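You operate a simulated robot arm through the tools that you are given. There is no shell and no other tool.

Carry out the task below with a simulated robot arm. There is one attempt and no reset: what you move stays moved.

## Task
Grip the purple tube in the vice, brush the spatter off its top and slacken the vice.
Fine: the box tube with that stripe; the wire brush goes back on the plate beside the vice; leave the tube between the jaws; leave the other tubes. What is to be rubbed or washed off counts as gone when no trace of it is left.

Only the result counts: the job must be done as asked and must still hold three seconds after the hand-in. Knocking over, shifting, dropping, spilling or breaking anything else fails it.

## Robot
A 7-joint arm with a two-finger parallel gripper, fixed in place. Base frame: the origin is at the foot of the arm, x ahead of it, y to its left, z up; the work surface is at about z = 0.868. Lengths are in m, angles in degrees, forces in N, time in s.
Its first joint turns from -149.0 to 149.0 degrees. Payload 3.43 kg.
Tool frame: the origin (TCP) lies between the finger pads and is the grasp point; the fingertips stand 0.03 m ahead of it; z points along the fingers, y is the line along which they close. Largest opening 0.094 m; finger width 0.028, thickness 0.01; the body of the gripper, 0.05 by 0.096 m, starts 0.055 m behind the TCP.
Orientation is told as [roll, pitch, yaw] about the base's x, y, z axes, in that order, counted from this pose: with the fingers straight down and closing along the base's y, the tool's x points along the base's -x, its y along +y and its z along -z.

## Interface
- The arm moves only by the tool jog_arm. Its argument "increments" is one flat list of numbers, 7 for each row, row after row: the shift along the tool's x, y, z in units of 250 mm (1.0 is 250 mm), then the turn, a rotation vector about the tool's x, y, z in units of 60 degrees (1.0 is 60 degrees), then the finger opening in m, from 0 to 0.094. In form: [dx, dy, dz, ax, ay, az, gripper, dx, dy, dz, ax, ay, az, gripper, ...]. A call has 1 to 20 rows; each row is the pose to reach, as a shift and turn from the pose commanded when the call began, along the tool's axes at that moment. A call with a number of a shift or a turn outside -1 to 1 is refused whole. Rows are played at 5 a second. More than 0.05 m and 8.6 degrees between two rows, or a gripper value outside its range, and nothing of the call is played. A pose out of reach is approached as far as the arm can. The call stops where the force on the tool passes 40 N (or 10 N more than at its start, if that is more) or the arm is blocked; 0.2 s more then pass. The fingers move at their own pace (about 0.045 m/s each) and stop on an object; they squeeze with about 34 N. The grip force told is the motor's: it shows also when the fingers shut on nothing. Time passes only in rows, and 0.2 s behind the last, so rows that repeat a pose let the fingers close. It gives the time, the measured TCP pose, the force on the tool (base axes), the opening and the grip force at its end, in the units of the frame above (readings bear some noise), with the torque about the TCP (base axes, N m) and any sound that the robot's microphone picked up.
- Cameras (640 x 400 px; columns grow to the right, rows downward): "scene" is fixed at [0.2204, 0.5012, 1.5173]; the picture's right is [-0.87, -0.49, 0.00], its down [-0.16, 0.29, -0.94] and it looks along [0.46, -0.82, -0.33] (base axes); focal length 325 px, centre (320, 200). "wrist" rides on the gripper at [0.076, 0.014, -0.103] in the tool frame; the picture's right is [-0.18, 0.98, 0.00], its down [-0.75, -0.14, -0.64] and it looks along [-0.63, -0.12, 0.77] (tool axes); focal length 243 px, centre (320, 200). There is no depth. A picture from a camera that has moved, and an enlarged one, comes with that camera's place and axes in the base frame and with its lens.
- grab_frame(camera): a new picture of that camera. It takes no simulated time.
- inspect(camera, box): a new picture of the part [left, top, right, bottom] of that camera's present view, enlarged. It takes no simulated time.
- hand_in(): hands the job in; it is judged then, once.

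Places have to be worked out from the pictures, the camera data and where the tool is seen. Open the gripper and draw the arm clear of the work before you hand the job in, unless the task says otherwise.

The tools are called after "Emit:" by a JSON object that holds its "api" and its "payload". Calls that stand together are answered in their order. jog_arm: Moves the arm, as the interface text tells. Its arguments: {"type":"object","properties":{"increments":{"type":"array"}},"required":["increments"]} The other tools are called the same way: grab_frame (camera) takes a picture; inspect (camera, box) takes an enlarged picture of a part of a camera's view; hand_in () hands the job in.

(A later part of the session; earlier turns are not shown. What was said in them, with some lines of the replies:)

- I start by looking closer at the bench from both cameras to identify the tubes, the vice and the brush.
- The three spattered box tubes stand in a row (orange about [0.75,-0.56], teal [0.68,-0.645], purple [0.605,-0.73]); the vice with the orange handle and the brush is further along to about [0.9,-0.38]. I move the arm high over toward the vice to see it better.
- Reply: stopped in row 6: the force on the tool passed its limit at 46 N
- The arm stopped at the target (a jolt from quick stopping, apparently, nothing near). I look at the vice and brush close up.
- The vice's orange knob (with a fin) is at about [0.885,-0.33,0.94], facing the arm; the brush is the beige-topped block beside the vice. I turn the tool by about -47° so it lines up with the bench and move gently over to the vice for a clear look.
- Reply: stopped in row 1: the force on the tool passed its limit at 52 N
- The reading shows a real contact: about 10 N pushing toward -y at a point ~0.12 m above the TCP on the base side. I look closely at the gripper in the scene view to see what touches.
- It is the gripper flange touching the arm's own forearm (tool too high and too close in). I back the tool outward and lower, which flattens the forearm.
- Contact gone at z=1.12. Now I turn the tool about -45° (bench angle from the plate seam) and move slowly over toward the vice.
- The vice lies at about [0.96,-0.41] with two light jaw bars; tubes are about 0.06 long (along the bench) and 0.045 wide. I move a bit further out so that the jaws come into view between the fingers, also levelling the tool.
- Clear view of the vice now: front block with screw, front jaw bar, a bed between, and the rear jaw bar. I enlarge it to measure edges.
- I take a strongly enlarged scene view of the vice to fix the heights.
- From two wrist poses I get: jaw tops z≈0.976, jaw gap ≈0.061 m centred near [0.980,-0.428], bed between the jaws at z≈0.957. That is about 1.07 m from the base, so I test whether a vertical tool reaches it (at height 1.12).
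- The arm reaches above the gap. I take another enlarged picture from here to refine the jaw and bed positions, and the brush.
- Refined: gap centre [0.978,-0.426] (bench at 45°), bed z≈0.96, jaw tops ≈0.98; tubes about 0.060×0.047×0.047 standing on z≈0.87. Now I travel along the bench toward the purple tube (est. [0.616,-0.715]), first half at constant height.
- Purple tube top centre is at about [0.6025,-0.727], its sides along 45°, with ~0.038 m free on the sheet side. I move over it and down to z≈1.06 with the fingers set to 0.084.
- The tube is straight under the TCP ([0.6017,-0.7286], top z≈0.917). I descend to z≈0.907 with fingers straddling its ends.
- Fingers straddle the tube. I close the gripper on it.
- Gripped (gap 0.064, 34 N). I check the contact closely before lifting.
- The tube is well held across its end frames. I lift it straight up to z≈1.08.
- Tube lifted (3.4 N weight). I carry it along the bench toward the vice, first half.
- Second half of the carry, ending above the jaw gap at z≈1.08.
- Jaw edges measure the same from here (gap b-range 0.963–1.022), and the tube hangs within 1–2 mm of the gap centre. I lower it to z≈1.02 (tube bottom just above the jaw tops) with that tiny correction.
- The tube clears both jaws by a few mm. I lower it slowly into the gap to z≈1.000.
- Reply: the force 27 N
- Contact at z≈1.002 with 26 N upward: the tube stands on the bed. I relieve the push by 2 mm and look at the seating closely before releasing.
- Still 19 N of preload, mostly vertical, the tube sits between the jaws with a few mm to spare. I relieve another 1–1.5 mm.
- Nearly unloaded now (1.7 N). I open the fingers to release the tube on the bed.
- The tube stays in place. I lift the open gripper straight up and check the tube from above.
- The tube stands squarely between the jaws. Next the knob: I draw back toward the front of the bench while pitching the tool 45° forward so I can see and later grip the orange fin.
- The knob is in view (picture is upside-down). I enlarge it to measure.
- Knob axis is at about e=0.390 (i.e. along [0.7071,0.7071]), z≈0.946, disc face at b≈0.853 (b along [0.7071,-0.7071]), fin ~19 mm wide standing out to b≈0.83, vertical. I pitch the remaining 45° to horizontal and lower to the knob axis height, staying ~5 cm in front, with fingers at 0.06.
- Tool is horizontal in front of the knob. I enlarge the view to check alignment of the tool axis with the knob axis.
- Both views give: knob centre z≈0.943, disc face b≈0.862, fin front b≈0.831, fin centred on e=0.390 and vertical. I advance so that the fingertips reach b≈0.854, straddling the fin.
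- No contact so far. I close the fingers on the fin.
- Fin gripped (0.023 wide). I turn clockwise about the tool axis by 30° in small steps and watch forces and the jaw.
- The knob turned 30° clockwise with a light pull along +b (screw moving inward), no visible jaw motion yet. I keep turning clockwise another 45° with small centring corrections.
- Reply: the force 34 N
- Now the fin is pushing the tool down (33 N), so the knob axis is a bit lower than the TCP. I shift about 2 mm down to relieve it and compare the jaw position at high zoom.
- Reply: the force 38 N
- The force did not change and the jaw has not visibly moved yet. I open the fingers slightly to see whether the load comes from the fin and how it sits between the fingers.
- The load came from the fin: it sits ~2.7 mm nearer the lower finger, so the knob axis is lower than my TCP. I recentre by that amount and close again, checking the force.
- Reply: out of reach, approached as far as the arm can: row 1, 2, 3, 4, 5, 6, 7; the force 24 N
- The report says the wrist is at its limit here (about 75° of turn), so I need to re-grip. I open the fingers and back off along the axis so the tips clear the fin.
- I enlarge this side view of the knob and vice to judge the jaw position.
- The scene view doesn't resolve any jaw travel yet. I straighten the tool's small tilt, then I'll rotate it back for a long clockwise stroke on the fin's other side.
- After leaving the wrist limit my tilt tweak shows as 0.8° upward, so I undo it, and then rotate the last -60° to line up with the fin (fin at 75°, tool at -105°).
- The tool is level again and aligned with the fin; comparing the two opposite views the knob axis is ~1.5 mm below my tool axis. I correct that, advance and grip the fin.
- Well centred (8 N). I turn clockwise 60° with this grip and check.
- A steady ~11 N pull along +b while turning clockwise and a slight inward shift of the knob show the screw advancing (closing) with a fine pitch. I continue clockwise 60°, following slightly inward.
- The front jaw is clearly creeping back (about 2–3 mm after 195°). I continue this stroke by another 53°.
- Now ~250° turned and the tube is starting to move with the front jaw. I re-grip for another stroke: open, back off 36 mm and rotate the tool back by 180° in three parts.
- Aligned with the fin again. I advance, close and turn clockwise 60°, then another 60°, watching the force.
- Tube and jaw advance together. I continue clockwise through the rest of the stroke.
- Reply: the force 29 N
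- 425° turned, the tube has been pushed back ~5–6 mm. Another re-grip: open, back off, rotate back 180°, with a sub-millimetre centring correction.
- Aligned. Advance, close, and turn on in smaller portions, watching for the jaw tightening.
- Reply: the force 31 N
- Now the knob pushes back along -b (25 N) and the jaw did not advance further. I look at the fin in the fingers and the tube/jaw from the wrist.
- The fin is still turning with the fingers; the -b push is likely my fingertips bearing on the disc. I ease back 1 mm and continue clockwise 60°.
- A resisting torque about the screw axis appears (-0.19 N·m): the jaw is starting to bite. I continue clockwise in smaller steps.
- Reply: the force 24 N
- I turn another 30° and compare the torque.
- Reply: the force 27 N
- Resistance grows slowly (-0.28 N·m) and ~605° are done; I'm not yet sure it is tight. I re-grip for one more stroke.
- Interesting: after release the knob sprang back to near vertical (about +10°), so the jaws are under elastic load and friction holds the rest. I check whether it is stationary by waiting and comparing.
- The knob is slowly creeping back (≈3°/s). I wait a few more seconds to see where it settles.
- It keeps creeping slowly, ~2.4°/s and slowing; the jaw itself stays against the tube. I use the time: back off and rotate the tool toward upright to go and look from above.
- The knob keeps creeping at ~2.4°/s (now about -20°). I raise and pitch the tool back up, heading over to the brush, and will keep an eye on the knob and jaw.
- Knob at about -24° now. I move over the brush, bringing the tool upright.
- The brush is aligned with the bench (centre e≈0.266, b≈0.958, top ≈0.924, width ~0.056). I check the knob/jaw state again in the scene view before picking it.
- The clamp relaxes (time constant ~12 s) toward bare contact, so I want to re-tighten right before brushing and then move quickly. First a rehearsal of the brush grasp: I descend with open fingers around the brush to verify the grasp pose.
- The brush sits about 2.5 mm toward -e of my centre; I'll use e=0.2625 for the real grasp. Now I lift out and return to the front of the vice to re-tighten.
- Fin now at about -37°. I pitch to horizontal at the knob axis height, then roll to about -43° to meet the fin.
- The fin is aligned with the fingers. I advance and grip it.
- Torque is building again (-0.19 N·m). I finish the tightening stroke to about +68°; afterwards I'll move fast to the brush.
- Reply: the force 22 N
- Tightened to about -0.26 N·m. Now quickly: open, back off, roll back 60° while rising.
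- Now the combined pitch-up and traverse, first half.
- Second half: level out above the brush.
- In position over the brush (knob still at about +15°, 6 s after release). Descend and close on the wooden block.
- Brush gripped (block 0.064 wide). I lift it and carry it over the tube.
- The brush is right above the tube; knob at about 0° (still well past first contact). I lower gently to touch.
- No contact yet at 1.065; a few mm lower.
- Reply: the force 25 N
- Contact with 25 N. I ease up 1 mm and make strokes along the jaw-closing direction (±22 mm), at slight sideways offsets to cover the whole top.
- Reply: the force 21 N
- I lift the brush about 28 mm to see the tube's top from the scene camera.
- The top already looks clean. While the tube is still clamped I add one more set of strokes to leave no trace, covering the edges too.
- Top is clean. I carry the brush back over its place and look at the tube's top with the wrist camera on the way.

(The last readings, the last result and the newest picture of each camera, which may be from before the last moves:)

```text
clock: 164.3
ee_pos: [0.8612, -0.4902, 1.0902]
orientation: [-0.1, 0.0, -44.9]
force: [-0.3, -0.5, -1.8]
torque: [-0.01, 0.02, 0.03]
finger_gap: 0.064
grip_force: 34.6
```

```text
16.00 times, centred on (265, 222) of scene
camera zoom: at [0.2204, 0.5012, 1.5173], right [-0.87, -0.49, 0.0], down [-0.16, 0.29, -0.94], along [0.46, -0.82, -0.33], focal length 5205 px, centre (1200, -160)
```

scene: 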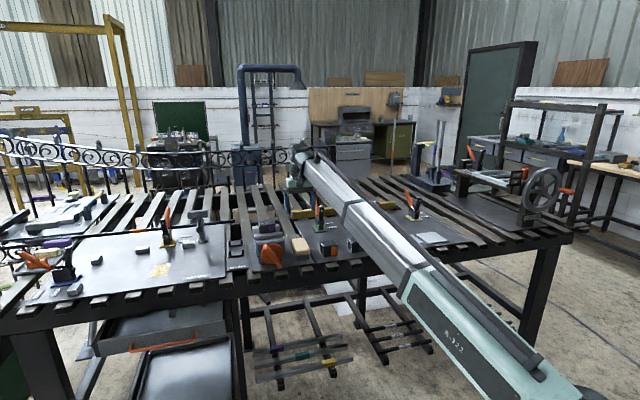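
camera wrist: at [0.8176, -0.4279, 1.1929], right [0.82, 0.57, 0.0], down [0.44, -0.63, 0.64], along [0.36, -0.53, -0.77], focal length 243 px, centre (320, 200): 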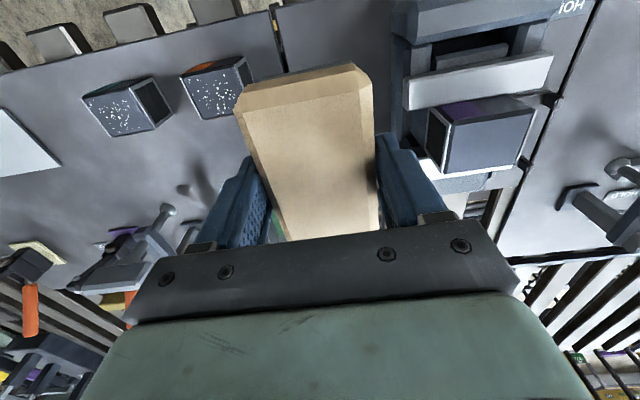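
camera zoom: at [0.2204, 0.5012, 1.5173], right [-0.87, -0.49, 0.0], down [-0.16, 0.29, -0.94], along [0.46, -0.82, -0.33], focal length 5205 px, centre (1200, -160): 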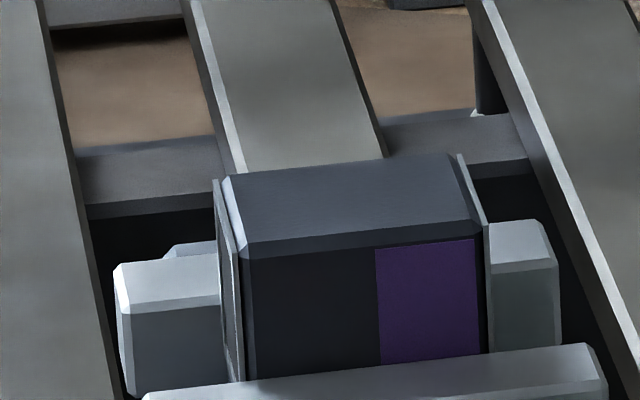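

Completely clean here too; I check the last strip of the top that was cut off, then set the brush down at its original place.

Emit:
{"api": "inspect", "payload": {"camera": "wrist", "box": [400, 100, 560, 200]}}

Emit:
{"api": "jog_arm", "payload": {"increments": [0, 0.001, 0.06, 0, 0, 0, 0.0, 0, 0.002, 0.18, 0, 0, 0, 0.0, 0, 0.002, 0.32, 0, 0, 0, 0.0, 0, 0.002, 0.46, 0, 0, 0, 0.0, 0, 0.002, 0.57, 0, 0, 0, 0.0, 0, 0.002, 0.63, 0, 0, 0, 0.0, 0, 0.002, 0.655, 0, 0, 0, 0.0, 0, 0.002, 0.662, 0, 0, 0, 0.0, 0, 0.002, 0.666, 0, 0, 0, 0.0]}}

Emit:
{"api": "inspect", "payload": {"camera": "scene", "box": [270, 215, 340, 260]}}

```text
4.00 times, centred on (480, 150) of wrist
camera zoom: at [0.8176, -0.4279, 1.1929], right [0.82, 0.57, 0.0], down [0.44, -0.63, 0.64], along [0.36, -0.53, -0.77], focal length 970 px, centre (-320, 400)
```

zoom: 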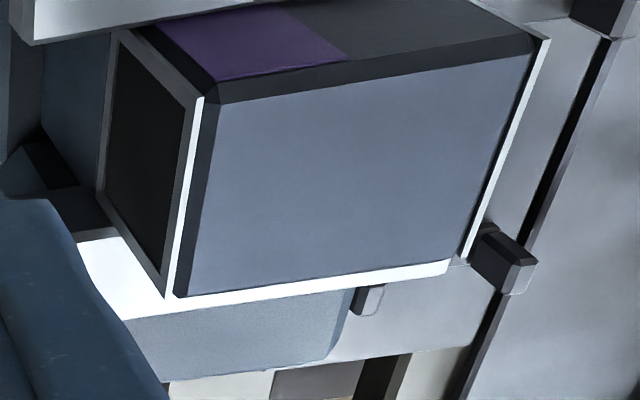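

```text
clock: 166.3
ee_pos: [0.8621, -0.4918, 0.9235]
orientation: [-0.1, 0.0, -44.9]
force: [0.4, 0.3, -2.6]
torque: [0.0, 0.02, -0.03]
finger_gap: 0.0638
grip_force: 33.9
```

```text
8.89 times, centred on (305, 238) of scene
camera zoom: at [0.2204, 0.5012, 1.5173], right [-0.87, -0.49, 0.0], down [-0.16, 0.29, -0.94], along [0.46, -0.82, -0.33], focal length 2892 px, centre (453, -133)
```

zoom: 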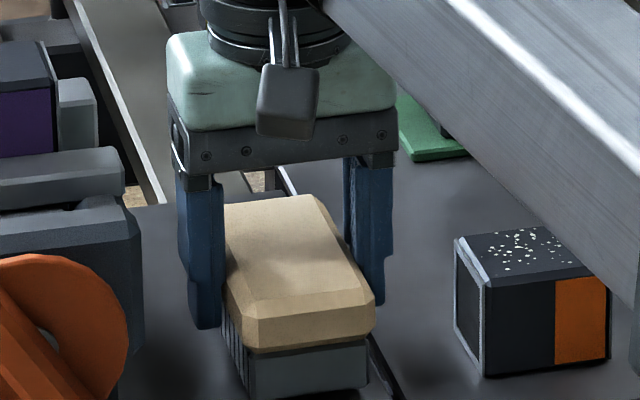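

Top fully clean. I lower the brush the last few millimetres until it touches the plate.

Emit:
{"api": "jog_arm", "payload": {"increments": [0, 0, 0.004, 0, 0, 0, 0.0, 0, 0, 0.008, 0, 0, 0, 0.0, 0, 0, 0.01, 0, 0, 0, 0.0]}}

```text
clock: 167.1
ee_pos: [0.8616, -0.4928, 0.9202]
orientation: [-0.2, 0.0, -44.9]
force: [-0.1, 0.4, -1.6]
torque: [-0.01, -0.01, 0.01]
finger_gap: 0.0639
grip_force: 33.7
```

Emit:
{"api": "jog_arm", "payload": {"increments": [0, 0, 0.003, 0, 0, 0, 0.0, 0, 0, 0.006, 0, 0, 0, 0.0, 0, 0, 0.006, 0, 0, 0, 0.0]}}

```text
clock: 167.9
ee_pos: [0.8616, -0.4923, 0.9195]
orientation: [-0.1, 0.0, -44.9]
force: [0.6, 0.5, 1.6]
torque: [-0.04, -0.13, -0.02]
finger_gap: 0.0639
grip_force: 33.8
```

Light contact now (1.6 N up against the 1.6 N weight). I release the brush and rise.

Emit:
{"api": "jog_arm", "payload": {"increments": [0, 0, 0, 0, 0, 0, 0.066, 0, 0, 0, 0, 0, 0, 0.074, 0, 0, 0, 0, 0, 0, 0.082, 0, 0, 0, 0, 0, 0, 0.088, 0, 0, 0, 0, 0, 0, 0.088]}}

Emit:
{"api": "grab_frame", "payload": {"camera": "wrist"}}

Emit:
{"api": "inspect", "payload": {"camera": "scene", "box": [270, 215, 340, 260]}}

```text
clock: 169.1
ee_pos: [0.8629, -0.4915, 0.9198]
orientation: [-0.3, 0.0, -44.9]
force: [0.2, -0.6, 0.4]
torque: [-0.04, -0.01, 0.03]
finger_gap: 0.088
grip_force: 0.1
```

```text
taken
camera wrist: at [0.8179, -0.4283, 1.0224], right [0.82, 0.57, 0.0], down [0.44, -0.63, 0.64], along [0.36, -0.53, -0.77], focal length 243 px, centre (320, 200)
```

wrist: 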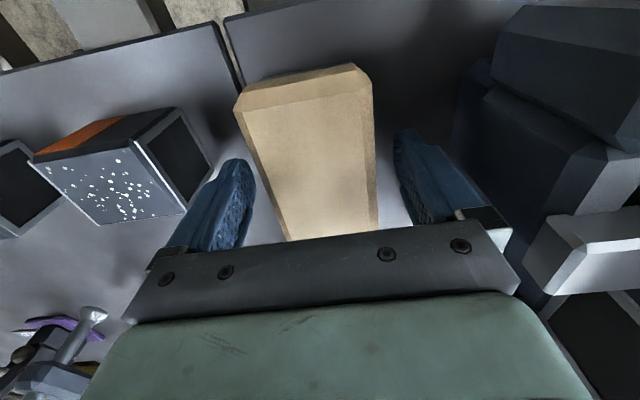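

```text
8.89 times, centred on (305, 238) of scene
camera zoom: at [0.2204, 0.5012, 1.5173], right [-0.87, -0.49, 0.0], down [-0.16, 0.29, -0.94], along [0.46, -0.82, -0.33], focal length 2892 px, centre (453, -133)
```

zoom: 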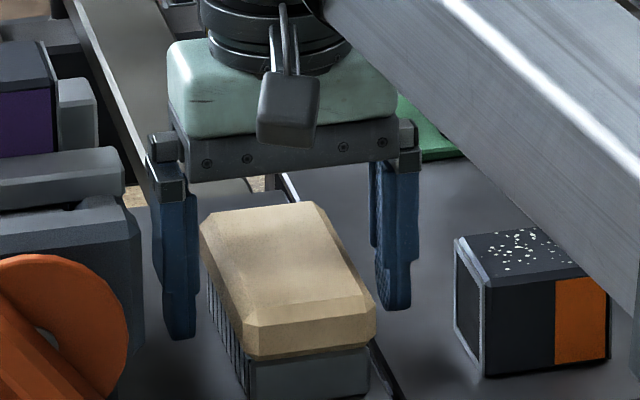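

The brush stands on its plate again. I lift out and return to the front of the vice for slackening.

Emit:
{"api": "jog_arm", "payload": {"increments": [0, 0, -0.06, 0, 0, 0, 0.088, 0, 0, -0.2, 0, 0, 0, 0.088, 0, 0, -0.36, 0, 0, 0, 0.088, 0, 0, -0.5, 0, 0, 0, 0.088, 0, 0, -0.53, 0, 0, 0, 0.088, 0.023, 0.014, -0.53, 0, -0.021, 0, 0.08, 0.085, 0.053, -0.53, 0, -0.078, 0, 0.07, 0.177, 0.11, -0.53, 0, -0.162, 0, 0.06, 0.289, 0.18, -0.53, 0, -0.264, 0, 0.06, 0.41, 0.255, -0.53, 0, -0.375, 0, 0.06, 0.531, 0.33, -0.53, 0, -0.486, 0, 0.06, 0.643, 0.4, -0.53, 0, -0.588, 0, 0.06, 0.735, 0.457, -0.53, 0, -0.672, 0, 0.06, 0.797, 0.496, -0.53, 0, -0.729, 0, 0.06, 0.82, 0.51, -0.53, 0, -0.75, 0, 0.06, 0.82, 0.51, -0.53, 0, -0.75, 0, 0.06]}}

Emit:
{"api": "grab_frame", "payload": {"camera": "wrist"}}

Emit:
{"api": "inspect", "payload": {"camera": "wrist", "box": [160, 10, 400, 160]}}

```text
clock: 172.5
ee_pos: [0.8079, -0.2562, 1.0516]
orientation: [-0.3, -45.1, -44.7]
force: [-0.2, 0.0, 1.0]
torque: [-0.02, 0.05, 0.0]
finger_gap: 0.0603
grip_force: 0.0
```

```text
taken
camera wrist: at [0.7274, -0.1579, 1.0705], right [0.79, 0.6, 0.13], down [-0.04, -0.15, 0.99], along [0.62, -0.78, -0.1], focal length 243 px, centre (320, 200)
```

wrist: 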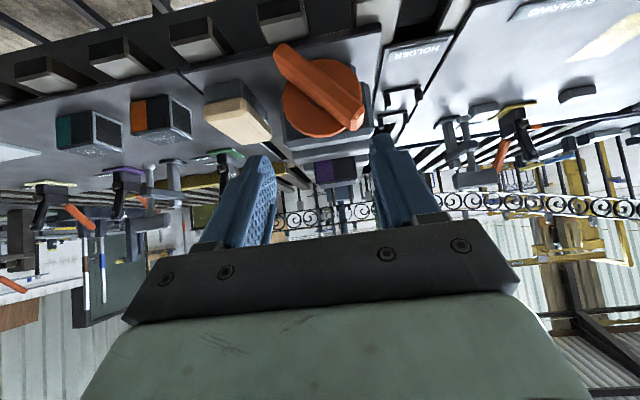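

```text
2.67 times, centred on (280, 85) of wrist
camera zoom: at [0.7274, -0.1579, 1.0705], right [0.79, 0.6, 0.13], down [-0.04, -0.15, 0.99], along [0.62, -0.78, -0.1], focal length 647 px, centre (427, 507)
```

zoom: 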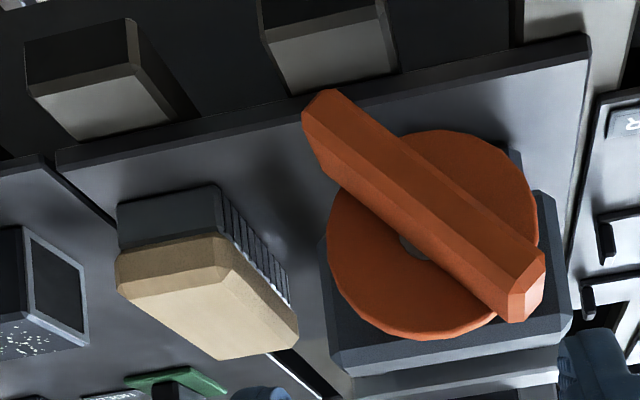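

Knob is at about -40°, jaws still just bearing. I pitch down to the knob axis again and roll to -41° to grip the fin for slackening (counter-clockwise).

Emit:
{"api": "jog_arm", "payload": {"increments": [0.006, 0, 0.011, 0, -0.021, 0, 0.06, 0.023, 0, 0.042, 0, -0.078, 0, 0.06, 0.047, 0, 0.087, 0, -0.162, 0, 0.06, 0.077, 0, 0.142, 0, -0.264, 0, 0.06, 0.11, 0, 0.202, 0, -0.375, 0, 0.06, 0.142, 0, 0.261, 0, -0.486, 0, 0.06, 0.172, 0, 0.316, 0, -0.588, 0, 0.06, 0.196, 0, 0.361, 0, -0.672, 0, 0.06, 0.213, 0, 0.392, 0, -0.729, 0, 0.06, 0.219, 0, 0.4036, 0, -0.75, 0, 0.06, 0.219, 0, 0.4036, 0, -0.75, 0, 0.06]}}

Emit:
{"api": "jog_arm", "payload": {"increments": [0, 0, 0, 0, 0, -0.08, 0.06, 0, 0, 0, 0, 0, -0.2, 0.06, 0, 0, 0, 0, 0, -0.33, 0.06, 0, 0, 0, 0, 0, -0.46, 0.06, 0, 0, 0, 0, 0, -0.58, 0.06, 0, 0, 0, 0, 0, -0.67, 0.06, 0, 0, 0, 0, 0, -0.7, 0.06, 0, 0, 0, 0, 0, -0.7, 0.06]}}

Emit:
{"api": "inspect", "payload": {"camera": "wrist", "box": [240, 30, 400, 210]}}

```text
clock: 174.9
ee_pos: [0.8298, -0.2788, 0.9419]
orientation: [-94.1, -89.9, 49.3]
force: [0.4, 1.0, -0.3]
torque: [0.03, 0.02, -0.01]
finger_gap: 0.06
grip_force: 0.0
```

```text
clock: 176.7
ee_pos: [0.8297, -0.2794, 0.9418]
orientation: [-90.0, -47.8, 45.1]
force: [-0.4, 0.1, -0.1]
torque: [-0.02, 0.01, 0.01]
finger_gap: 0.06
grip_force: 0.1
```

```text
2.22 times, centred on (320, 120) of wrist
camera zoom: at [0.7283, -0.2364, 0.876], right [0.6, 0.6, -0.52], down [-0.17, 0.74, 0.65], along [0.78, -0.3, 0.55], focal length 539 px, centre (320, 378)
```

zoom: 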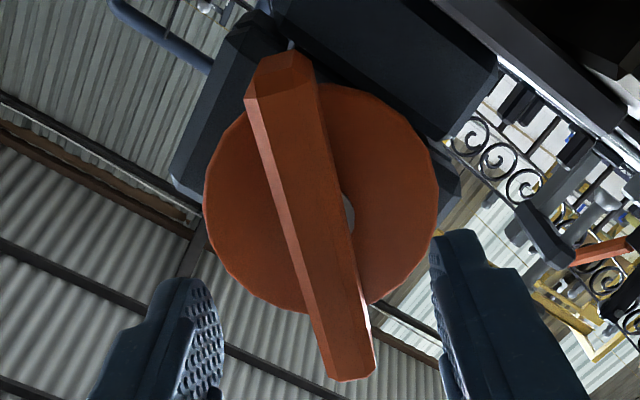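

Fin is ~3° further; I trim that, advance and grip.

Emit:
{"api": "jog_arm", "payload": {"increments": [0, 0, 0.05, 0, 0, -0.05, 0.06, 0, 0, 0.12, 0, 0, -0.05, 0.06, 0, 0, 0.175, 0, 0, -0.05, 0.06, 0, 0, 0.193, 0, 0, -0.05, 0.05, 0, 0, 0.193, 0, 0, -0.05, 0.03, 0, 0, 0.193, 0, 0, -0.05, 0.01, 0, 0, 0.193, 0, 0, -0.05, 0.0, 0, 0, 0.193, 0, 0, -0.05, 0.0]}}

Emit:
{"api": "jog_arm", "payload": {"increments": [0, 0, 0, 0, 0, -0.05, 0.0, 0, 0, -0.001, 0, 0, -0.15, 0.0, 0, 0, -0.001, 0, 0, -0.27, 0.0, 0, 0, -0.002, 0, 0, -0.4, 0.0, 0, 0, -0.002, 0, 0, -0.53, 0.0, 0, 0, -0.003, 0, 0, -0.66, 0.0, 0, 0, -0.003, 0, 0, -0.79, 0.0, 0, 0, -0.004, 0, 0, -0.91, 0.0, 0, 0, -0.004, 0, 0, -1.0, 0.0, 0, 0, -0.004, 0, 0, -1.0, 0.0]}}

Emit:
{"api": "inspect", "payload": {"camera": "scene", "box": [245, 222, 285, 247]}}

```text
clock: 178.5
ee_pos: [0.8636, -0.3138, 0.9405]
orientation: [-89.9, -44.9, 45.1]
force: [0.0, -2.2, 0.3]
torque: [-0.19, -0.13, 0.24]
finger_gap: 0.0224
grip_force: 44.5
```

```text
clock: 180.7
ee_pos: [0.8633, -0.3127, 0.9426]
orientation: [-90.1, 15.3, 45.1]
force: [14.8, -13.8, 27.8]
torque: [-0.06, -0.04, -0.53]
finger_gap: 0.0224
grip_force: 45.5
```

```text
16.00 times, centred on (265, 234) of scene
camera zoom: at [0.2204, 0.5012, 1.5173], right [-0.87, -0.49, 0.0], down [-0.16, 0.29, -0.94], along [0.46, -0.82, -0.33], focal length 5205 px, centre (1200, -352)
```

zoom: 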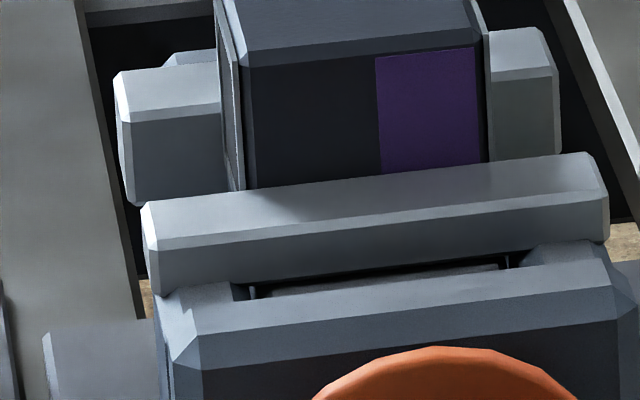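

Turning counter-clockwise works; the front jaw starts to come forward. I continue another 60° with a small upward centring correction.

Emit:
{"api": "jog_arm", "payload": {"increments": [0.0016, -0.0058, 0, 0, 0, -0.05, 0.0, 0.0016, -0.0058, 0, 0, 0, -0.15, 0.0, 0.0016, -0.0058, 0, 0, 0, -0.27, 0.0, 0.0016, -0.0058, 0, 0, 0, -0.4, 0.0, 0.0016, -0.0058, 0, 0, 0, -0.53, 0.0, 0.0016, -0.0058, -0.001, 0, 0, -0.66, 0.0, 0.0016, -0.0058, -0.001, 0, 0, -0.79, 0.0, 0.0016, -0.0058, -0.002, 0, 0, -0.91, 0.0, 0.0016, -0.0058, -0.002, 0, 0, -1.0, 0.0, 0.0016, -0.0058, -0.002, 0, 0, -1.0, 0.0]}}

Emit:
{"api": "inspect", "payload": {"camera": "scene", "box": [245, 222, 285, 247]}}

Emit:
{"api": "grab_frame", "payload": {"camera": "wrist"}}

```text
clock: 182.9
ee_pos: [0.863, -0.3115, 0.9441]
orientation: [-90.0, 75.4, 45.3]
force: [20.1, -3.8, 24.9]
torque: [0.49, 0.46, 0.11]
finger_gap: 0.0223
grip_force: 44.8
```

```text
16.00 times, centred on (265, 234) of scene
camera zoom: at [0.2204, 0.5012, 1.5173], right [-0.87, -0.49, 0.0], down [-0.16, 0.29, -0.94], along [0.46, -0.82, -0.33], focal length 5205 px, centre (1200, -352)
```

zoom: 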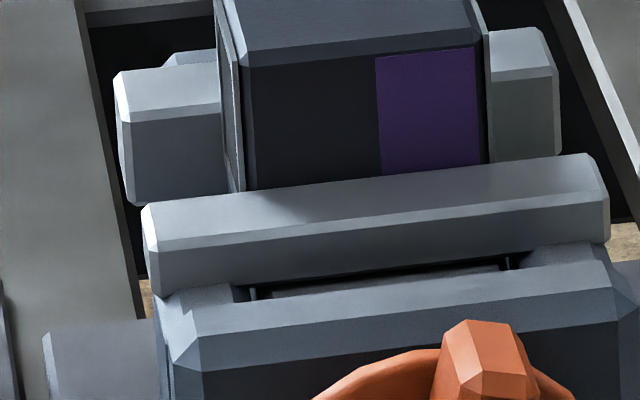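

```text
taken
camera wrist: at [0.7669, -0.264, 1.014], right [-0.64, -0.64, -0.43], down [-0.22, 0.68, -0.69], along [0.74, -0.34, -0.58], focal length 243 px, centre (320, 200)
```

wrist: 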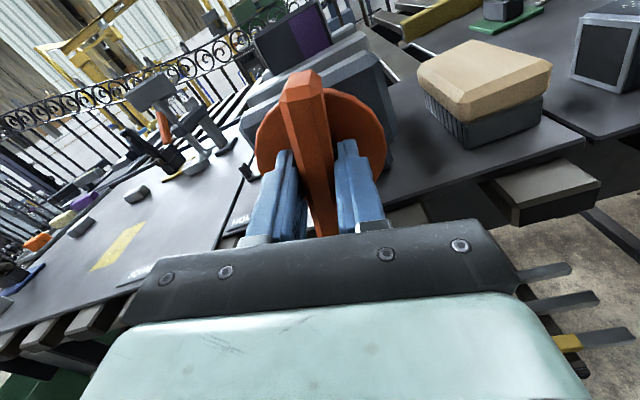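

The jaw is moving forward, the tube stays. I continue counter-clockwise 55° with a small correction.

Emit:
{"api": "jog_arm", "payload": {"increments": [0.005, -0.0047, 0, 0, 0, -0.05, 0.0, 0.005, -0.0047, 0, 0, 0, -0.15, 0.0, 0.005, -0.0047, 0, 0, 0, -0.27, 0.0, 0.005, -0.0047, 0, 0, 0, -0.4, 0.0, 0.005, -0.0047, 0, 0, 0, -0.53, 0.0, 0.005, -0.0047, -0.001, 0, 0, -0.66, 0.0, 0.005, -0.0047, -0.001, 0, 0, -0.78, 0.0, 0.005, -0.0047, -0.002, 0, 0, -0.88, 0.0, 0.005, -0.0047, -0.002, 0, 0, -0.92, 0.0, 0.005, -0.0047, -0.002, 0, 0, -0.92, 0.0]}}

Emit:
{"api": "inspect", "payload": {"camera": "scene", "box": [245, 222, 285, 247]}}

```text
clock: 185.1
ee_pos: [0.8649, -0.3115, 0.9439]
orientation: [89.9, 49.6, -134.9]
force: [7.6, 12.7, -15.2]
torque: [0.38, 0.33, -0.53]
finger_gap: 0.0223
grip_force: 45.5
```

```text
16.00 times, centred on (265, 234) of scene
camera zoom: at [0.2204, 0.5012, 1.5173], right [-0.87, -0.49, 0.0], down [-0.16, 0.29, -0.94], along [0.46, -0.82, -0.33], focal length 5205 px, centre (1200, -352)
```

zoom: 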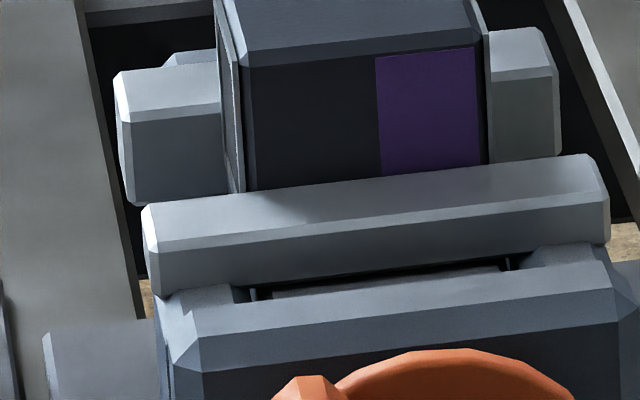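

-220° reached without limit. I go on another 50°.

Emit:
{"api": "jog_arm", "payload": {"increments": [0, 0, 0, 0, 0, -0.05, 0.0, 0, 0, 0, 0, 0, -0.15, 0.0, 0, 0, 0, 0, 0, -0.27, 0.0, 0, 0, -0.001, 0, 0, -0.4, 0.0, 0, 0, -0.001, 0, 0, -0.53, 0.0, 0, 0, -0.002, 0, 0, -0.66, 0.0, 0, 0, -0.002, 0, 0, -0.78, 0.0, 0, 0, -0.003, 0, 0, -0.83, 0.0, 0, 0, -0.003, 0, 0, -0.83, 0.0]}}

Emit:
{"api": "inspect", "payload": {"camera": "scene", "box": [245, 222, 285, 247]}}

```text
clock: 186.5
ee_pos: [0.8637, -0.3095, 0.9428]
orientation: [89.8, 13.1, -134.7]
force: [4.9, 5.3, -5.4]
torque: [0.06, 0.09, -0.52]
finger_gap: 0.0227
grip_force: 45.1
stopped in row 6: the force on the tool passed its limit at 41 N (the readings are from after the stop); the commanded pose is now the measured one
```

```text
16.00 times, centred on (265, 234) of scene
camera zoom: at [0.2204, 0.5012, 1.5173], right [-0.87, -0.49, 0.0], down [-0.16, 0.29, -0.94], along [0.46, -0.82, -0.33], focal length 5205 px, centre (1200, -352)
```

zoom: 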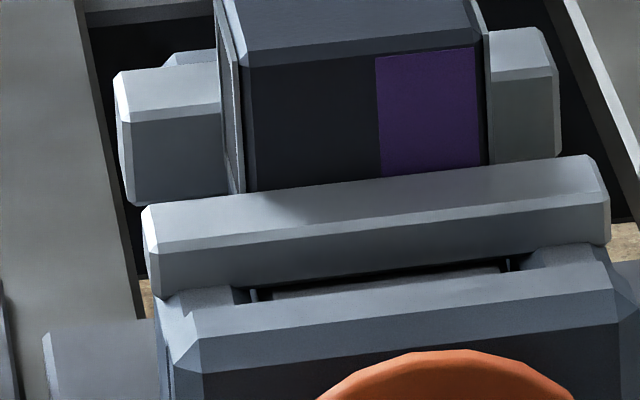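

About 212° of slack so far (~3.5 mm). One more stroke to make it clearly slack: open, back off and roll the tool forward 180°.

Emit:
{"api": "jog_arm", "payload": {"increments": [0, 0, 0, 0, 0, 0, 0.05, 0, 0, 0, 0, 0, 0, 0.06, 0, 0, -0.06, 0, 0, 0, 0.06, 0, 0, -0.13, 0, 0, 0, 0.06, 0, 0, -0.16, 0, 0, 0.06, 0.06, 0, 0, -0.16, 0, 0, 0.18, 0.06, 0, 0, -0.16, 0, 0, 0.3, 0.06, 0, 0, -0.16, 0, 0, 0.42, 0.06, 0, 0, -0.16, 0, 0, 0.54, 0.06, 0, 0, -0.16, 0, 0, 0.66, 0.06, 0, 0, -0.16, 0, 0, 0.78, 0.06, 0, 0, -0.16, 0, 0, 0.9, 0.06, 0, 0, -0.16, 0, 0, 1.0, 0.06, 0, 0, -0.16, 0, 0, 1.0, 0.06]}}

Emit:
{"api": "jog_arm", "payload": {"increments": [0, 0, 0, 0, 0, 0.06, 0.06, 0, 0, 0, 0, 0, 0.18, 0.06, 0, 0, 0, 0, 0, 0.3, 0.06, 0, 0, 0, 0, 0, 0.42, 0.06, 0, 0, 0, 0, 0, 0.54, 0.06, 0, 0, 0, 0, 0, 0.66, 0.06, 0, 0, 0, 0, 0, 0.78, 0.06, 0, 0, 0, 0, 0, 0.9, 0.06, 0, 0, 0, 0, 0, 1.0, 0.06, 0, 0, 0, 0, 0, 1.0, 0.06]}}

Emit:
{"api": "jog_arm", "payload": {"increments": [0, 0, 0, 0, 0, 0.06, 0.06, 0, 0, 0, 0, 0, 0.18, 0.06, 0, 0, 0, 0, 0, 0.3, 0.06, 0, 0, 0, 0, 0, 0.42, 0.06, 0, 0, 0, 0, 0, 0.54, 0.06, 0, 0, 0, 0, 0, 0.66, 0.06, 0, 0, 0, 0, 0, 0.78, 0.06, 0, 0, 0, 0, 0, 0.9, 0.06, 0, 0, 0, 0, 0, 1.0, 0.06, 0, 0, 0, 0, 0, 1.0, 0.06]}}

Emit:
{"api": "inspect", "payload": {"camera": "wrist", "box": [240, 30, 400, 210]}}

```text
clock: 189.5
ee_pos: [0.8353, -0.2818, 0.9418]
orientation: [89.6, 73.3, -135.2]
force: [-0.6, -0.4, -0.4]
torque: [-0.04, -0.01, 0.01]
finger_gap: 0.0598
grip_force: 0.0
```

```text
clock: 191.7
ee_pos: [0.8343, -0.2825, 0.9445]
orientation: [-89.8, 46.8, 45.4]
force: [0.5, 0.3, 0.1]
torque: [-0.01, 0.03, 0.01]
finger_gap: 0.06
grip_force: 0.1
```

```text
clock: 193.9
ee_pos: [0.834, -0.2827, 0.9442]
orientation: [-90.0, -13.2, 45.2]
force: [-0.4, -0.6, -0.1]
torque: [-0.02, -0.01, 0.01]
finger_gap: 0.0598
grip_force: 0.1
```

```text
2.22 times, centred on (320, 120) of wrist
camera zoom: at [0.7116, -0.2612, 0.9127], right [0.28, 0.29, -0.91], down [0.04, 0.95, 0.31], along [0.96, -0.12, 0.26], focal length 539 px, centre (320, 378)
```

zoom: 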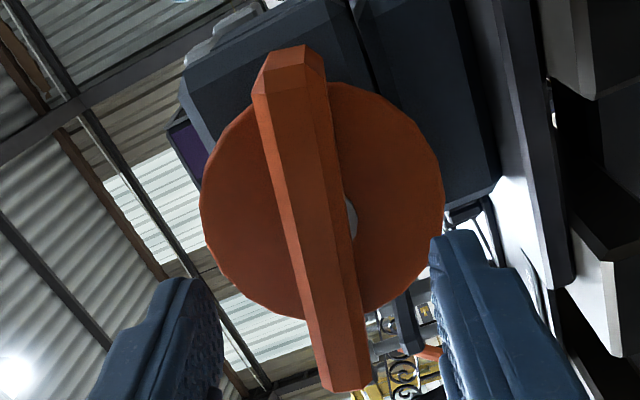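

Aligned with the fin again. I grip and turn counter-clockwise further.

Emit:
{"api": "jog_arm", "payload": {"increments": [0.0009, 0.0039, 0.05, 0, 0, 0, 0.06, 0.0009, 0.0039, 0.11, 0, 0, 0, 0.06, 0.0009, 0.0039, 0.145, 0, 0, 0, 0.06, 0.0009, 0.0039, 0.156, 0, 0, 0, 0.05, 0.0009, 0.0039, 0.156, 0, 0, 0, 0.03, 0.0009, 0.0039, 0.156, 0, 0, 0, 0.01, 0.0009, 0.0039, 0.156, 0, 0, 0, 0.0, 0.0009, 0.0039, 0.156, 0, 0, 0, 0.0]}}

Emit:
{"api": "jog_arm", "payload": {"increments": [0, 0, 0, 0, 0, -0.05, 0.0, 0, 0, 0, 0, 0, -0.15, 0.0, 0, 0, -0.001, 0, 0, -0.27, 0.0, 0, 0, -0.001, 0, 0, -0.4, 0.0, 0, 0, -0.002, 0, 0, -0.53, 0.0, 0, 0, -0.002, 0, 0, -0.66, 0.0, 0, 0, -0.003, 0, 0, -0.79, 0.0, 0, 0, -0.003, 0, 0, -0.91, 0.0, 0, 0, -0.003, 0, 0, -1.0, 0.0, 0, 0, -0.003, 0, 0, -1.0, 0.0]}}

```text
clock: 195.7
ee_pos: [0.8618, -0.3096, 0.9426]
orientation: [-89.9, -13.1, 45.2]
force: [0.6, -1.7, -1.0]
torque: [-0.04, -0.01, 0.16]
finger_gap: 0.0227
grip_force: 44.6
```

```text
clock: 197.9
ee_pos: [0.8619, -0.3088, 0.9418]
orientation: [-89.8, 47.0, 45.4]
force: [-5.7, 2.1, -15.1]
torque: [0.27, 0.3, 0.42]
finger_gap: 0.0224
grip_force: 44.7
```

Emit:
{"api": "jog_arm", "payload": {"increments": [0, 0.003, 0, 0, 0, -0.05, 0.0, 0, 0.003, 0, 0, 0, -0.15, 0.0, 0, 0.003, -0.001, 0, 0, -0.27, 0.0, 0, 0.003, -0.001, 0, 0, -0.4, 0.0, 0, 0.003, -0.002, 0, 0, -0.53, 0.0, 0, 0.003, -0.002, 0, 0, -0.66, 0.0, 0, 0.003, -0.003, 0, 0, -0.79, 0.0, 0, 0.003, -0.003, 0, 0, -0.91, 0.0, 0, 0.003, -0.003, 0, 0, -1.0, 0.0, 0, 0.003, -0.003, 0, 0, -1.0, 0.0]}}

Emit:
{"api": "jog_arm", "payload": {"increments": [0, 0, 0, 0, 0, -0.05, 0.0, 0, 0, 0, 0, 0, -0.15, 0.0, 0, 0, -0.001, 0, 0, -0.27, 0.0, 0, 0, -0.001, 0, 0, -0.39, 0.0, 0, 0, -0.002, 0, 0, -0.48, 0.0, 0, 0, -0.002, 0, 0, -0.52, 0.0, 0, 0, -0.002, 0, 0, -0.52, 0.0]}}

Emit:
{"api": "inspect", "payload": {"camera": "scene", "box": [245, 222, 285, 247]}}

```text
clock: 200.1
ee_pos: [0.8614, -0.3091, 0.9413]
orientation: [89.6, 73.0, -135.1]
force: [-0.3, 0.9, -5.6]
torque: [0.48, 0.52, -0.34]
finger_gap: 0.0224
grip_force: 45.1
```

```text
clock: 201.7
ee_pos: [0.8606, -0.3093, 0.9425]
orientation: [89.9, 41.8, -134.9]
force: [0.9, -1.3, -0.6]
torque: [0.43, 0.4, -0.82]
finger_gap: 0.0223
grip_force: 45.2
```

```text
16.00 times, centred on (265, 234) of scene
camera zoom: at [0.2204, 0.5012, 1.5173], right [-0.87, -0.49, 0.0], down [-0.16, 0.29, -0.94], along [0.46, -0.82, -0.33], focal length 5205 px, centre (1200, -352)
```

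zoom: 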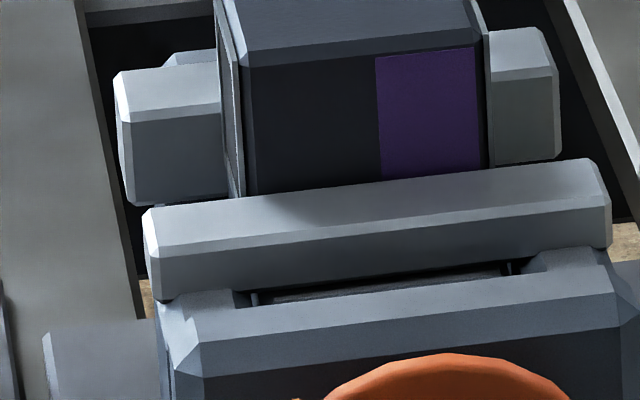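

The front jaw is now clearly off the tube (~6 mm of slack), tube in place. I open, back off and roll the tool back upright.

Emit:
{"api": "jog_arm", "payload": {"increments": [0, 0, 0, 0, 0, 0, 0.05, 0, 0, 0, 0, 0, 0, 0.06, 0, 0, -0.06, 0, 0, 0, 0.06, 0, 0, -0.14, 0, 0, 0, 0.06, 0, 0, -0.2, 0, 0, 0.06, 0.06, 0, 0, -0.24, 0, 0, 0.18, 0.06, 0, 0, -0.25, 0, 0, 0.3, 0.06, 0, 0, -0.25, 0, 0, 0.42, 0.06, 0, 0, -0.25, 0, 0, 0.54, 0.06, 0, 0, -0.25, 0, 0, 0.66, 0.06, 0, 0, -0.25, 0, 0, 0.78, 0.06, 0, 0, -0.25, 0, 0, 0.9, 0.06, 0, 0, -0.25, 0, 0, 1.0, 0.06, 0, 0, -0.25, 0, 0, 1.0, 0.06]}}

Emit:
{"api": "jog_arm", "payload": {"increments": [0, 0, 0, 0, 0, 0.06, 0.06, 0, 0, 0, 0, 0, 0.18, 0.06, 0, 0, 0, 0, 0, 0.3, 0.06, 0, 0, 0, 0, 0, 0.42, 0.06, 0, 0, 0, 0, 0, 0.54, 0.06, 0, 0, 0, 0, 0, 0.66, 0.06, 0, 0, 0, 0, 0, 0.78, 0.06, 0, 0, 0, 0, 0, 0.9, 0.06, 0, 0, 0, 0, 0, 1.0, 0.06, 0, 0, 0, 0, 0, 1.0, 0.06]}}

Emit:
{"api": "jog_arm", "payload": {"increments": [0, 0, 0, 0, 0, 0.06, 0.06, 0, 0, 0, 0, 0, 0.18, 0.06, 0, 0, 0, 0, 0, 0.3, 0.06, 0, 0, 0, 0, 0, 0.42, 0.06, 0, 0, 0, 0, 0, 0.54, 0.06, 0, 0, 0, 0, 0, 0.66, 0.06, 0, 0, 0, 0, 0, 0.78, 0.06, 0, 0, 0, 0, 0, 0.9, 0.06, 0, 0, 0, 0, 0, 1.0, 0.06, 0, 0, 0, 0, 0, 1.0, 0.06]}}

Emit:
{"api": "jog_arm", "payload": {"increments": [0, 0, 0, 0, 0, 0.06, 0.06, 0, 0, 0, 0, 0, 0.18, 0.06, 0, 0, 0, 0, 0, 0.3, 0.06, 0, 0, 0, 0, 0, 0.42, 0.06, 0, 0, 0, 0, 0, 0.54, 0.06, 0, 0, 0, 0, 0, 0.66, 0.06, 0, 0, 0, 0, 0, 0.75, 0.06, 0, 0, 0, 0, 0, 0.8, 0.06, 0, 0, 0, 0, 0, 0.8, 0.06]}}

Emit:
{"api": "inspect", "payload": {"camera": "scene", "box": [230, 205, 330, 268]}}

```text
clock: 204.7
ee_pos: [0.8157, -0.2645, 0.9427]
orientation: [-89.5, 78.0, 45.8]
force: [0.7, -0.3, -0.6]
torque: [-0.02, -0.01, -0.01]
finger_gap: 0.0601
grip_force: 0.0
```

```text
clock: 206.9
ee_pos: [0.817, -0.2641, 0.9424]
orientation: [-89.9, 18.1, 45.2]
force: [-0.1, 0.5, 0.1]
torque: [0.01, 0.0, 0.03]
finger_gap: 0.0599
grip_force: 0.0
```

```text
clock: 209.1
ee_pos: [0.8156, -0.2663, 0.9417]
orientation: [-89.8, -42.1, 45.1]
force: [0.2, -0.5, 0.2]
torque: [0.0, 0.03, 0.03]
finger_gap: 0.0599
grip_force: 0.1
```

```text
clock: 211.1
ee_pos: [0.8159, -0.2649, 0.9425]
orientation: [-4.1, -89.8, -40.7]
force: [0.4, 0.3, -0.3]
torque: [-0.02, -0.04, 0.01]
finger_gap: 0.0599
grip_force: 0.0
```

```text
6.35 times, centred on (280, 236) of scene
camera zoom: at [0.2204, 0.5012, 1.5173], right [-0.87, -0.49, 0.0], down [-0.16, 0.29, -0.94], along [0.46, -0.82, -0.33], focal length 2065 px, centre (574, -32)
```

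zoom: 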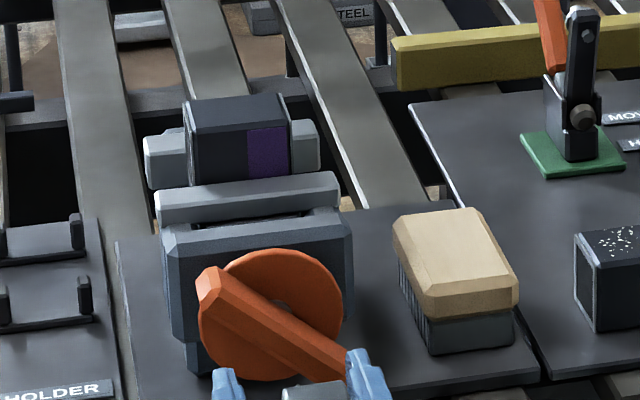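

Vice slack, tube and brush in place. I raise and pitch the arm up and away, and take a verifying look.

Emit:
{"api": "jog_arm", "payload": {"increments": [-0.02, 0, -0.02, 0, 0.02, 0, 0.07, -0.08, 0, -0.05, 0, 0.09, 0, 0.08, -0.16, 0, -0.08, 0, 0.19, 0, 0.09, -0.26, 0, -0.1, 0, 0.31, 0, 0.09, -0.36, 0, -0.12, 0, 0.43, 0, 0.09, -0.45, 0, -0.12, 0, 0.55, 0, 0.09, -0.53, 0, -0.12, 0, 0.65, 0, 0.09, -0.58, 0, -0.12, 0, 0.72, 0, 0.09, -0.6, 0, -0.12, 0, 0.75, 0, 0.09, -0.6, 0, -0.12, 0, 0.75, 0, 0.09]}}

Emit:
{"api": "grab_frame", "payload": {"camera": "wrist"}}

Emit:
{"api": "grab_frame", "payload": {"camera": "scene"}}

```text
clock: 213.3
ee_pos: [0.7952, -0.2429, 1.0928]
orientation: [-0.1, -44.7, -44.6]
force: [0.5, -0.1, 0.4]
torque: [-0.03, 0.01, -0.01]
finger_gap: 0.09
grip_force: 0.1
```

```text
taken
camera wrist: at [0.7152, -0.1453, 1.1117], right [0.78, 0.61, 0.13], down [-0.04, -0.16, 0.99], along [0.62, -0.78, -0.1], focal length 243 px, centre (320, 200)
```

wrist: 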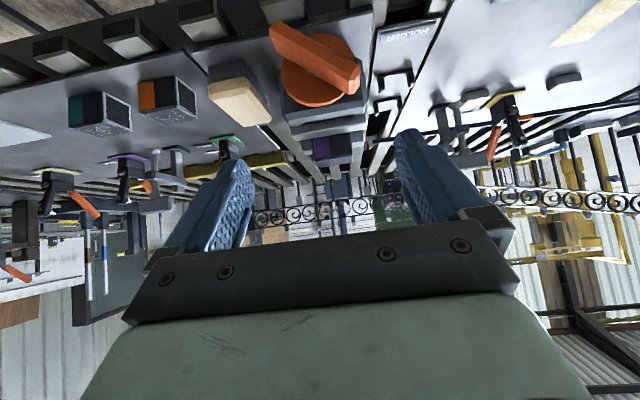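

```text
taken
```

scene: 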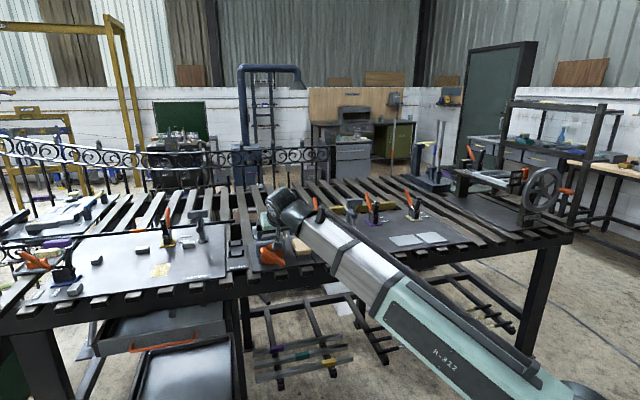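

I check the jaw/tube gap at high zoom from here.

Emit:
{"api": "inspect", "payload": {"camera": "wrist", "box": [270, 90, 390, 170]}}

Emit:
{"api": "inspect", "payload": {"camera": "scene", "box": [240, 205, 330, 262]}}

Emit:
{"api": "inspect", "payload": {"camera": "wrist", "box": [40, 50, 280, 200]}}

```text
5.00 times, centred on (330, 130) of wrist
camera zoom: at [0.7152, -0.1453, 1.1117], right [0.78, 0.61, 0.13], down [-0.04, -0.16, 0.99], along [0.62, -0.78, -0.1], focal length 1213 px, centre (270, 550)
```

zoom: 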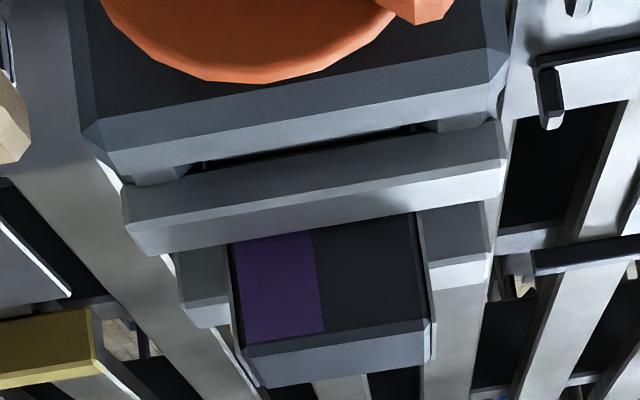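

```text
7.02 times, centred on (285, 234) of scene
camera zoom: at [0.2204, 0.5012, 1.5173], right [-0.87, -0.49, 0.0], down [-0.16, 0.29, -0.94], along [0.46, -0.82, -0.33], focal length 2283 px, centre (566, -35)
```

zoom: 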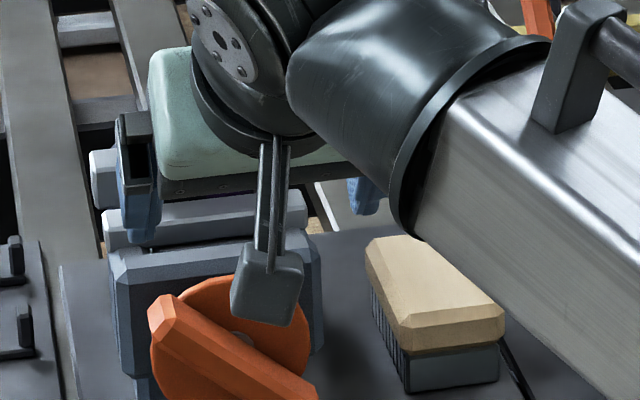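

```text
2.67 times, centred on (160, 125) of wrist
camera zoom: at [0.7152, -0.1453, 1.1117], right [0.78, 0.61, 0.13], down [-0.04, -0.16, 0.99], along [0.62, -0.78, -0.1], focal length 647 px, centre (747, 400)
```

zoom: 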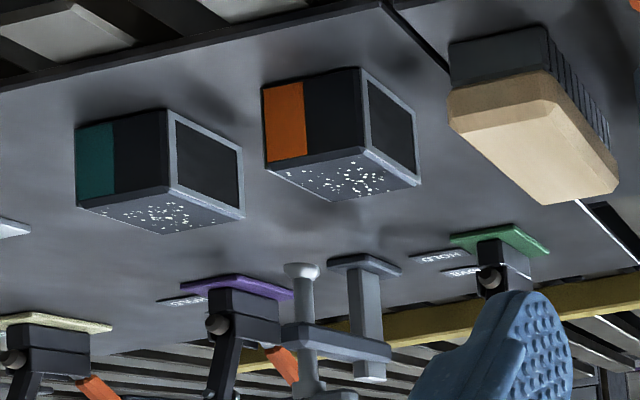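

Other tubes and the brush are untouched. For a last check I level the tool above the vice and look straight down at the gap.

Emit:
{"api": "jog_arm", "payload": {"increments": [-0.012, -0.002, 0.01, 0, 0.015, 0, 0.09, -0.046, -0.006, 0.036, 0, 0.056, 0, 0.09, -0.096, -0.012, 0.077, 0, 0.117, 0, 0.09, -0.16, -0.021, 0.127, 0, 0.194, 0, 0.09, -0.231, -0.03, 0.185, 0, 0.281, 0, 0.09, -0.309, -0.04, 0.246, 0, 0.375, 0, 0.09, -0.386, -0.05, 0.308, 0, 0.469, 0, 0.09, -0.457, -0.059, 0.365, 0, 0.556, 0, 0.09, -0.521, -0.068, 0.415, 0, 0.633, 0, 0.09, -0.571, -0.074, 0.456, 0, 0.695, 0, 0.09, -0.605, -0.078, 0.482, 0, 0.735, 0, 0.09, -0.617, -0.08, 0.492, 0, 0.745, 0, 0.09, -0.617, -0.08, 0.492, 0, 0.745, 0, 0.09]}}

Emit:
{"api": "grab_frame", "payload": {"camera": "wrist"}}

Emit:
{"api": "inspect", "payload": {"camera": "wrist", "box": [260, 30, 420, 130]}}

Emit:
{"api": "inspect", "payload": {"camera": "wrist", "box": [260, 100, 420, 200]}}

```text
clock: 216.1
ee_pos: [0.9197, -0.3955, 1.1132]
orientation: [-0.1, -0.2, -44.8]
force: [0.3, -0.3, -1.2]
torque: [0.03, 0.0, 0.04]
finger_gap: 0.0902
grip_force: 0.0
```

```text
taken
camera wrist: at [0.8757, -0.3322, 1.2166], right [0.82, 0.57, 0.0], down [0.44, -0.63, 0.64], along [0.37, -0.53, -0.76], focal length 243 px, centre (320, 200)
```

wrist: 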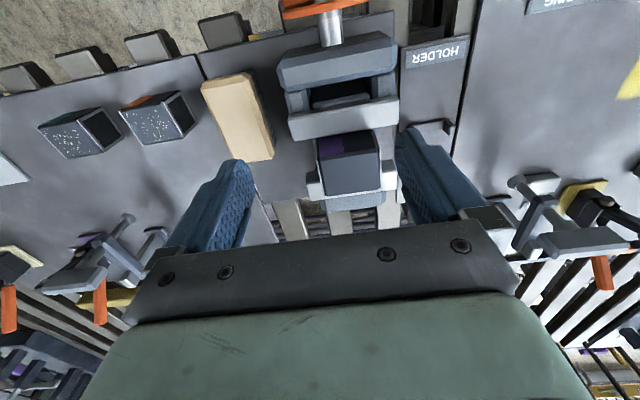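

```text
4.00 times, centred on (340, 80) of wrist
camera zoom: at [0.8757, -0.3322, 1.2166], right [0.82, 0.57, 0.0], down [0.44, -0.63, 0.64], along [0.37, -0.53, -0.76], focal length 970 px, centre (240, 680)
```

zoom: 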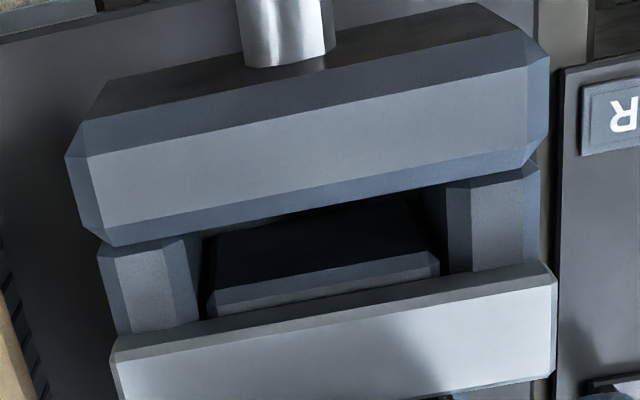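

```text
4.00 times, centred on (340, 150) of wrist
camera zoom: at [0.8757, -0.3322, 1.2166], right [0.82, 0.57, 0.0], down [0.44, -0.63, 0.64], along [0.37, -0.53, -0.76], focal length 970 px, centre (240, 400)
```

zoom: 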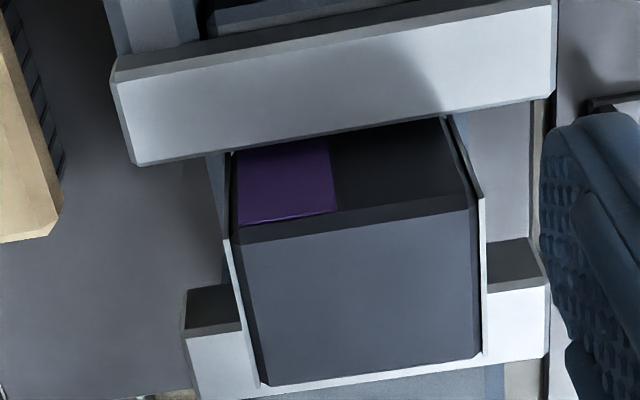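

Verified: top spotless, tube resting between the jaws, front jaw backed off, brush on its plate, other tubes untouched, gripper open. I raise the arm clear and wait a moment.

Emit:
{"api": "jog_arm", "payload": {"increments": [0, -0.02, -0.03, 0, 0, 0, 0.09, 0, -0.08, -0.08, 0, 0, 0, 0.09, 0, -0.16, -0.14, 0, 0, 0, 0.09, 0, -0.24, -0.2, 0, 0, 0, 0.09, 0, -0.32, -0.25, 0, 0, 0, 0.09, 0, -0.38, -0.27, 0, 0, 0, 0.09, 0, -0.4, -0.28, 0, 0, 0, 0.09, 0, -0.4, -0.28, 0, 0, 0, 0.09, 0, -0.4, -0.28, 0, 0, 0, 0.09]}}

Emit:
{"api": "grab_frame", "payload": {"camera": "scene"}}

Emit:
{"api": "inspect", "payload": {"camera": "scene", "box": [230, 205, 330, 268]}}

Emit:
{"api": "grab_frame", "payload": {"camera": "wrist"}}

```text
clock: 218.1
ee_pos: [0.8501, -0.4655, 1.1836]
orientation: [-0.1, -0.3, -44.8]
force: [0.2, 0.4, 0.2]
torque: [-0.01, 0.04, -0.02]
finger_gap: 0.0901
grip_force: 0.0
```

```text
taken
```

scene: 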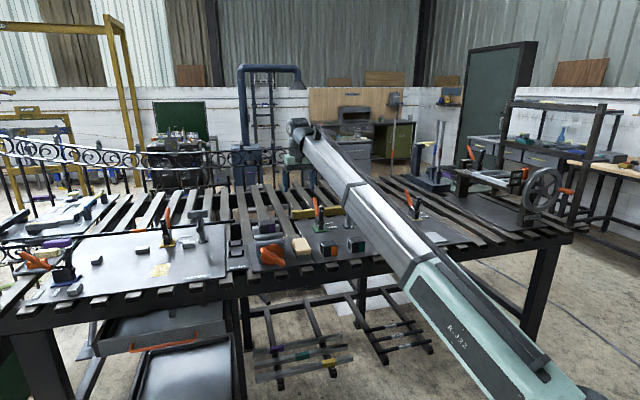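

```text
6.35 times, centred on (280, 236) of scene
camera zoom: at [0.2204, 0.5012, 1.5173], right [-0.87, -0.49, 0.0], down [-0.16, 0.29, -0.94], along [0.46, -0.82, -0.33], focal length 2065 px, centre (574, -32)
```

zoom: 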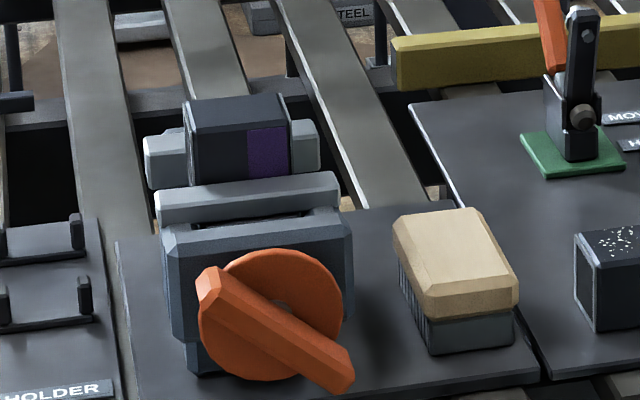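

```text
taken
camera wrist: at [0.8054, -0.4028, 1.2867], right [0.82, 0.57, 0.0], down [0.43, -0.63, 0.64], along [0.37, -0.53, -0.76], focal length 243 px, centre (320, 200)
```

wrist: 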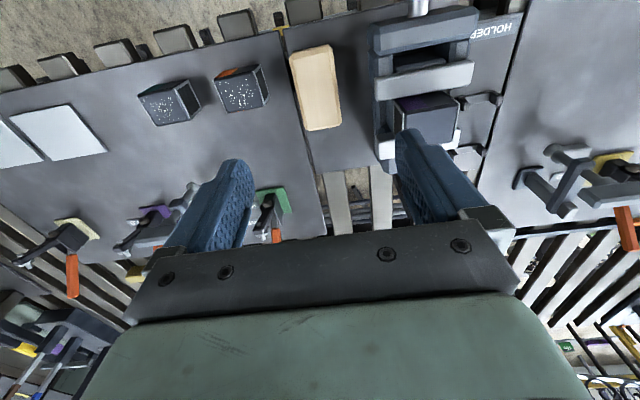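

The knob is at rest, the vice is slack with the clean tube between its jaws, and the brush is back on its plate. The other tubes are untouched and the arm is clear with the gripper open, so I hand the job in.

Emit:
{"api": "hand_in", "payload": {}}

```text
The job is handed in.
```

The job is handed in, and I've had no verdict back. The purple tube was gripped in the vice and its top brushed. The vice is now slack, with the tube still between the jaws.

- **Spatter:** close-up pictures from both cameras show no spots left on the tube's top.
- **Vice hold:** the knob crept back after each tightening, easing the clamp. I re-tightened about 10 seconds before brushing, and the knob had not fully crept back when the strokes ended.
- **Slackening:** I then turned the knob back about a full turn. I estimate this left a gap of about 6 mm at the front jaw.
- **Brush:** it is back on the plate beside the vice, within a few millimetres of where it started.
- **Other tubes:** the orange and teal tubes look unmoved in the last pictures.
- **Arm:** it is raised clear of the work with the gripper open.

Early on, the gripper pressed against the arm's own forearm in mid-air, twice; the moves stopped at about 50 N and nothing on the bench was touched.
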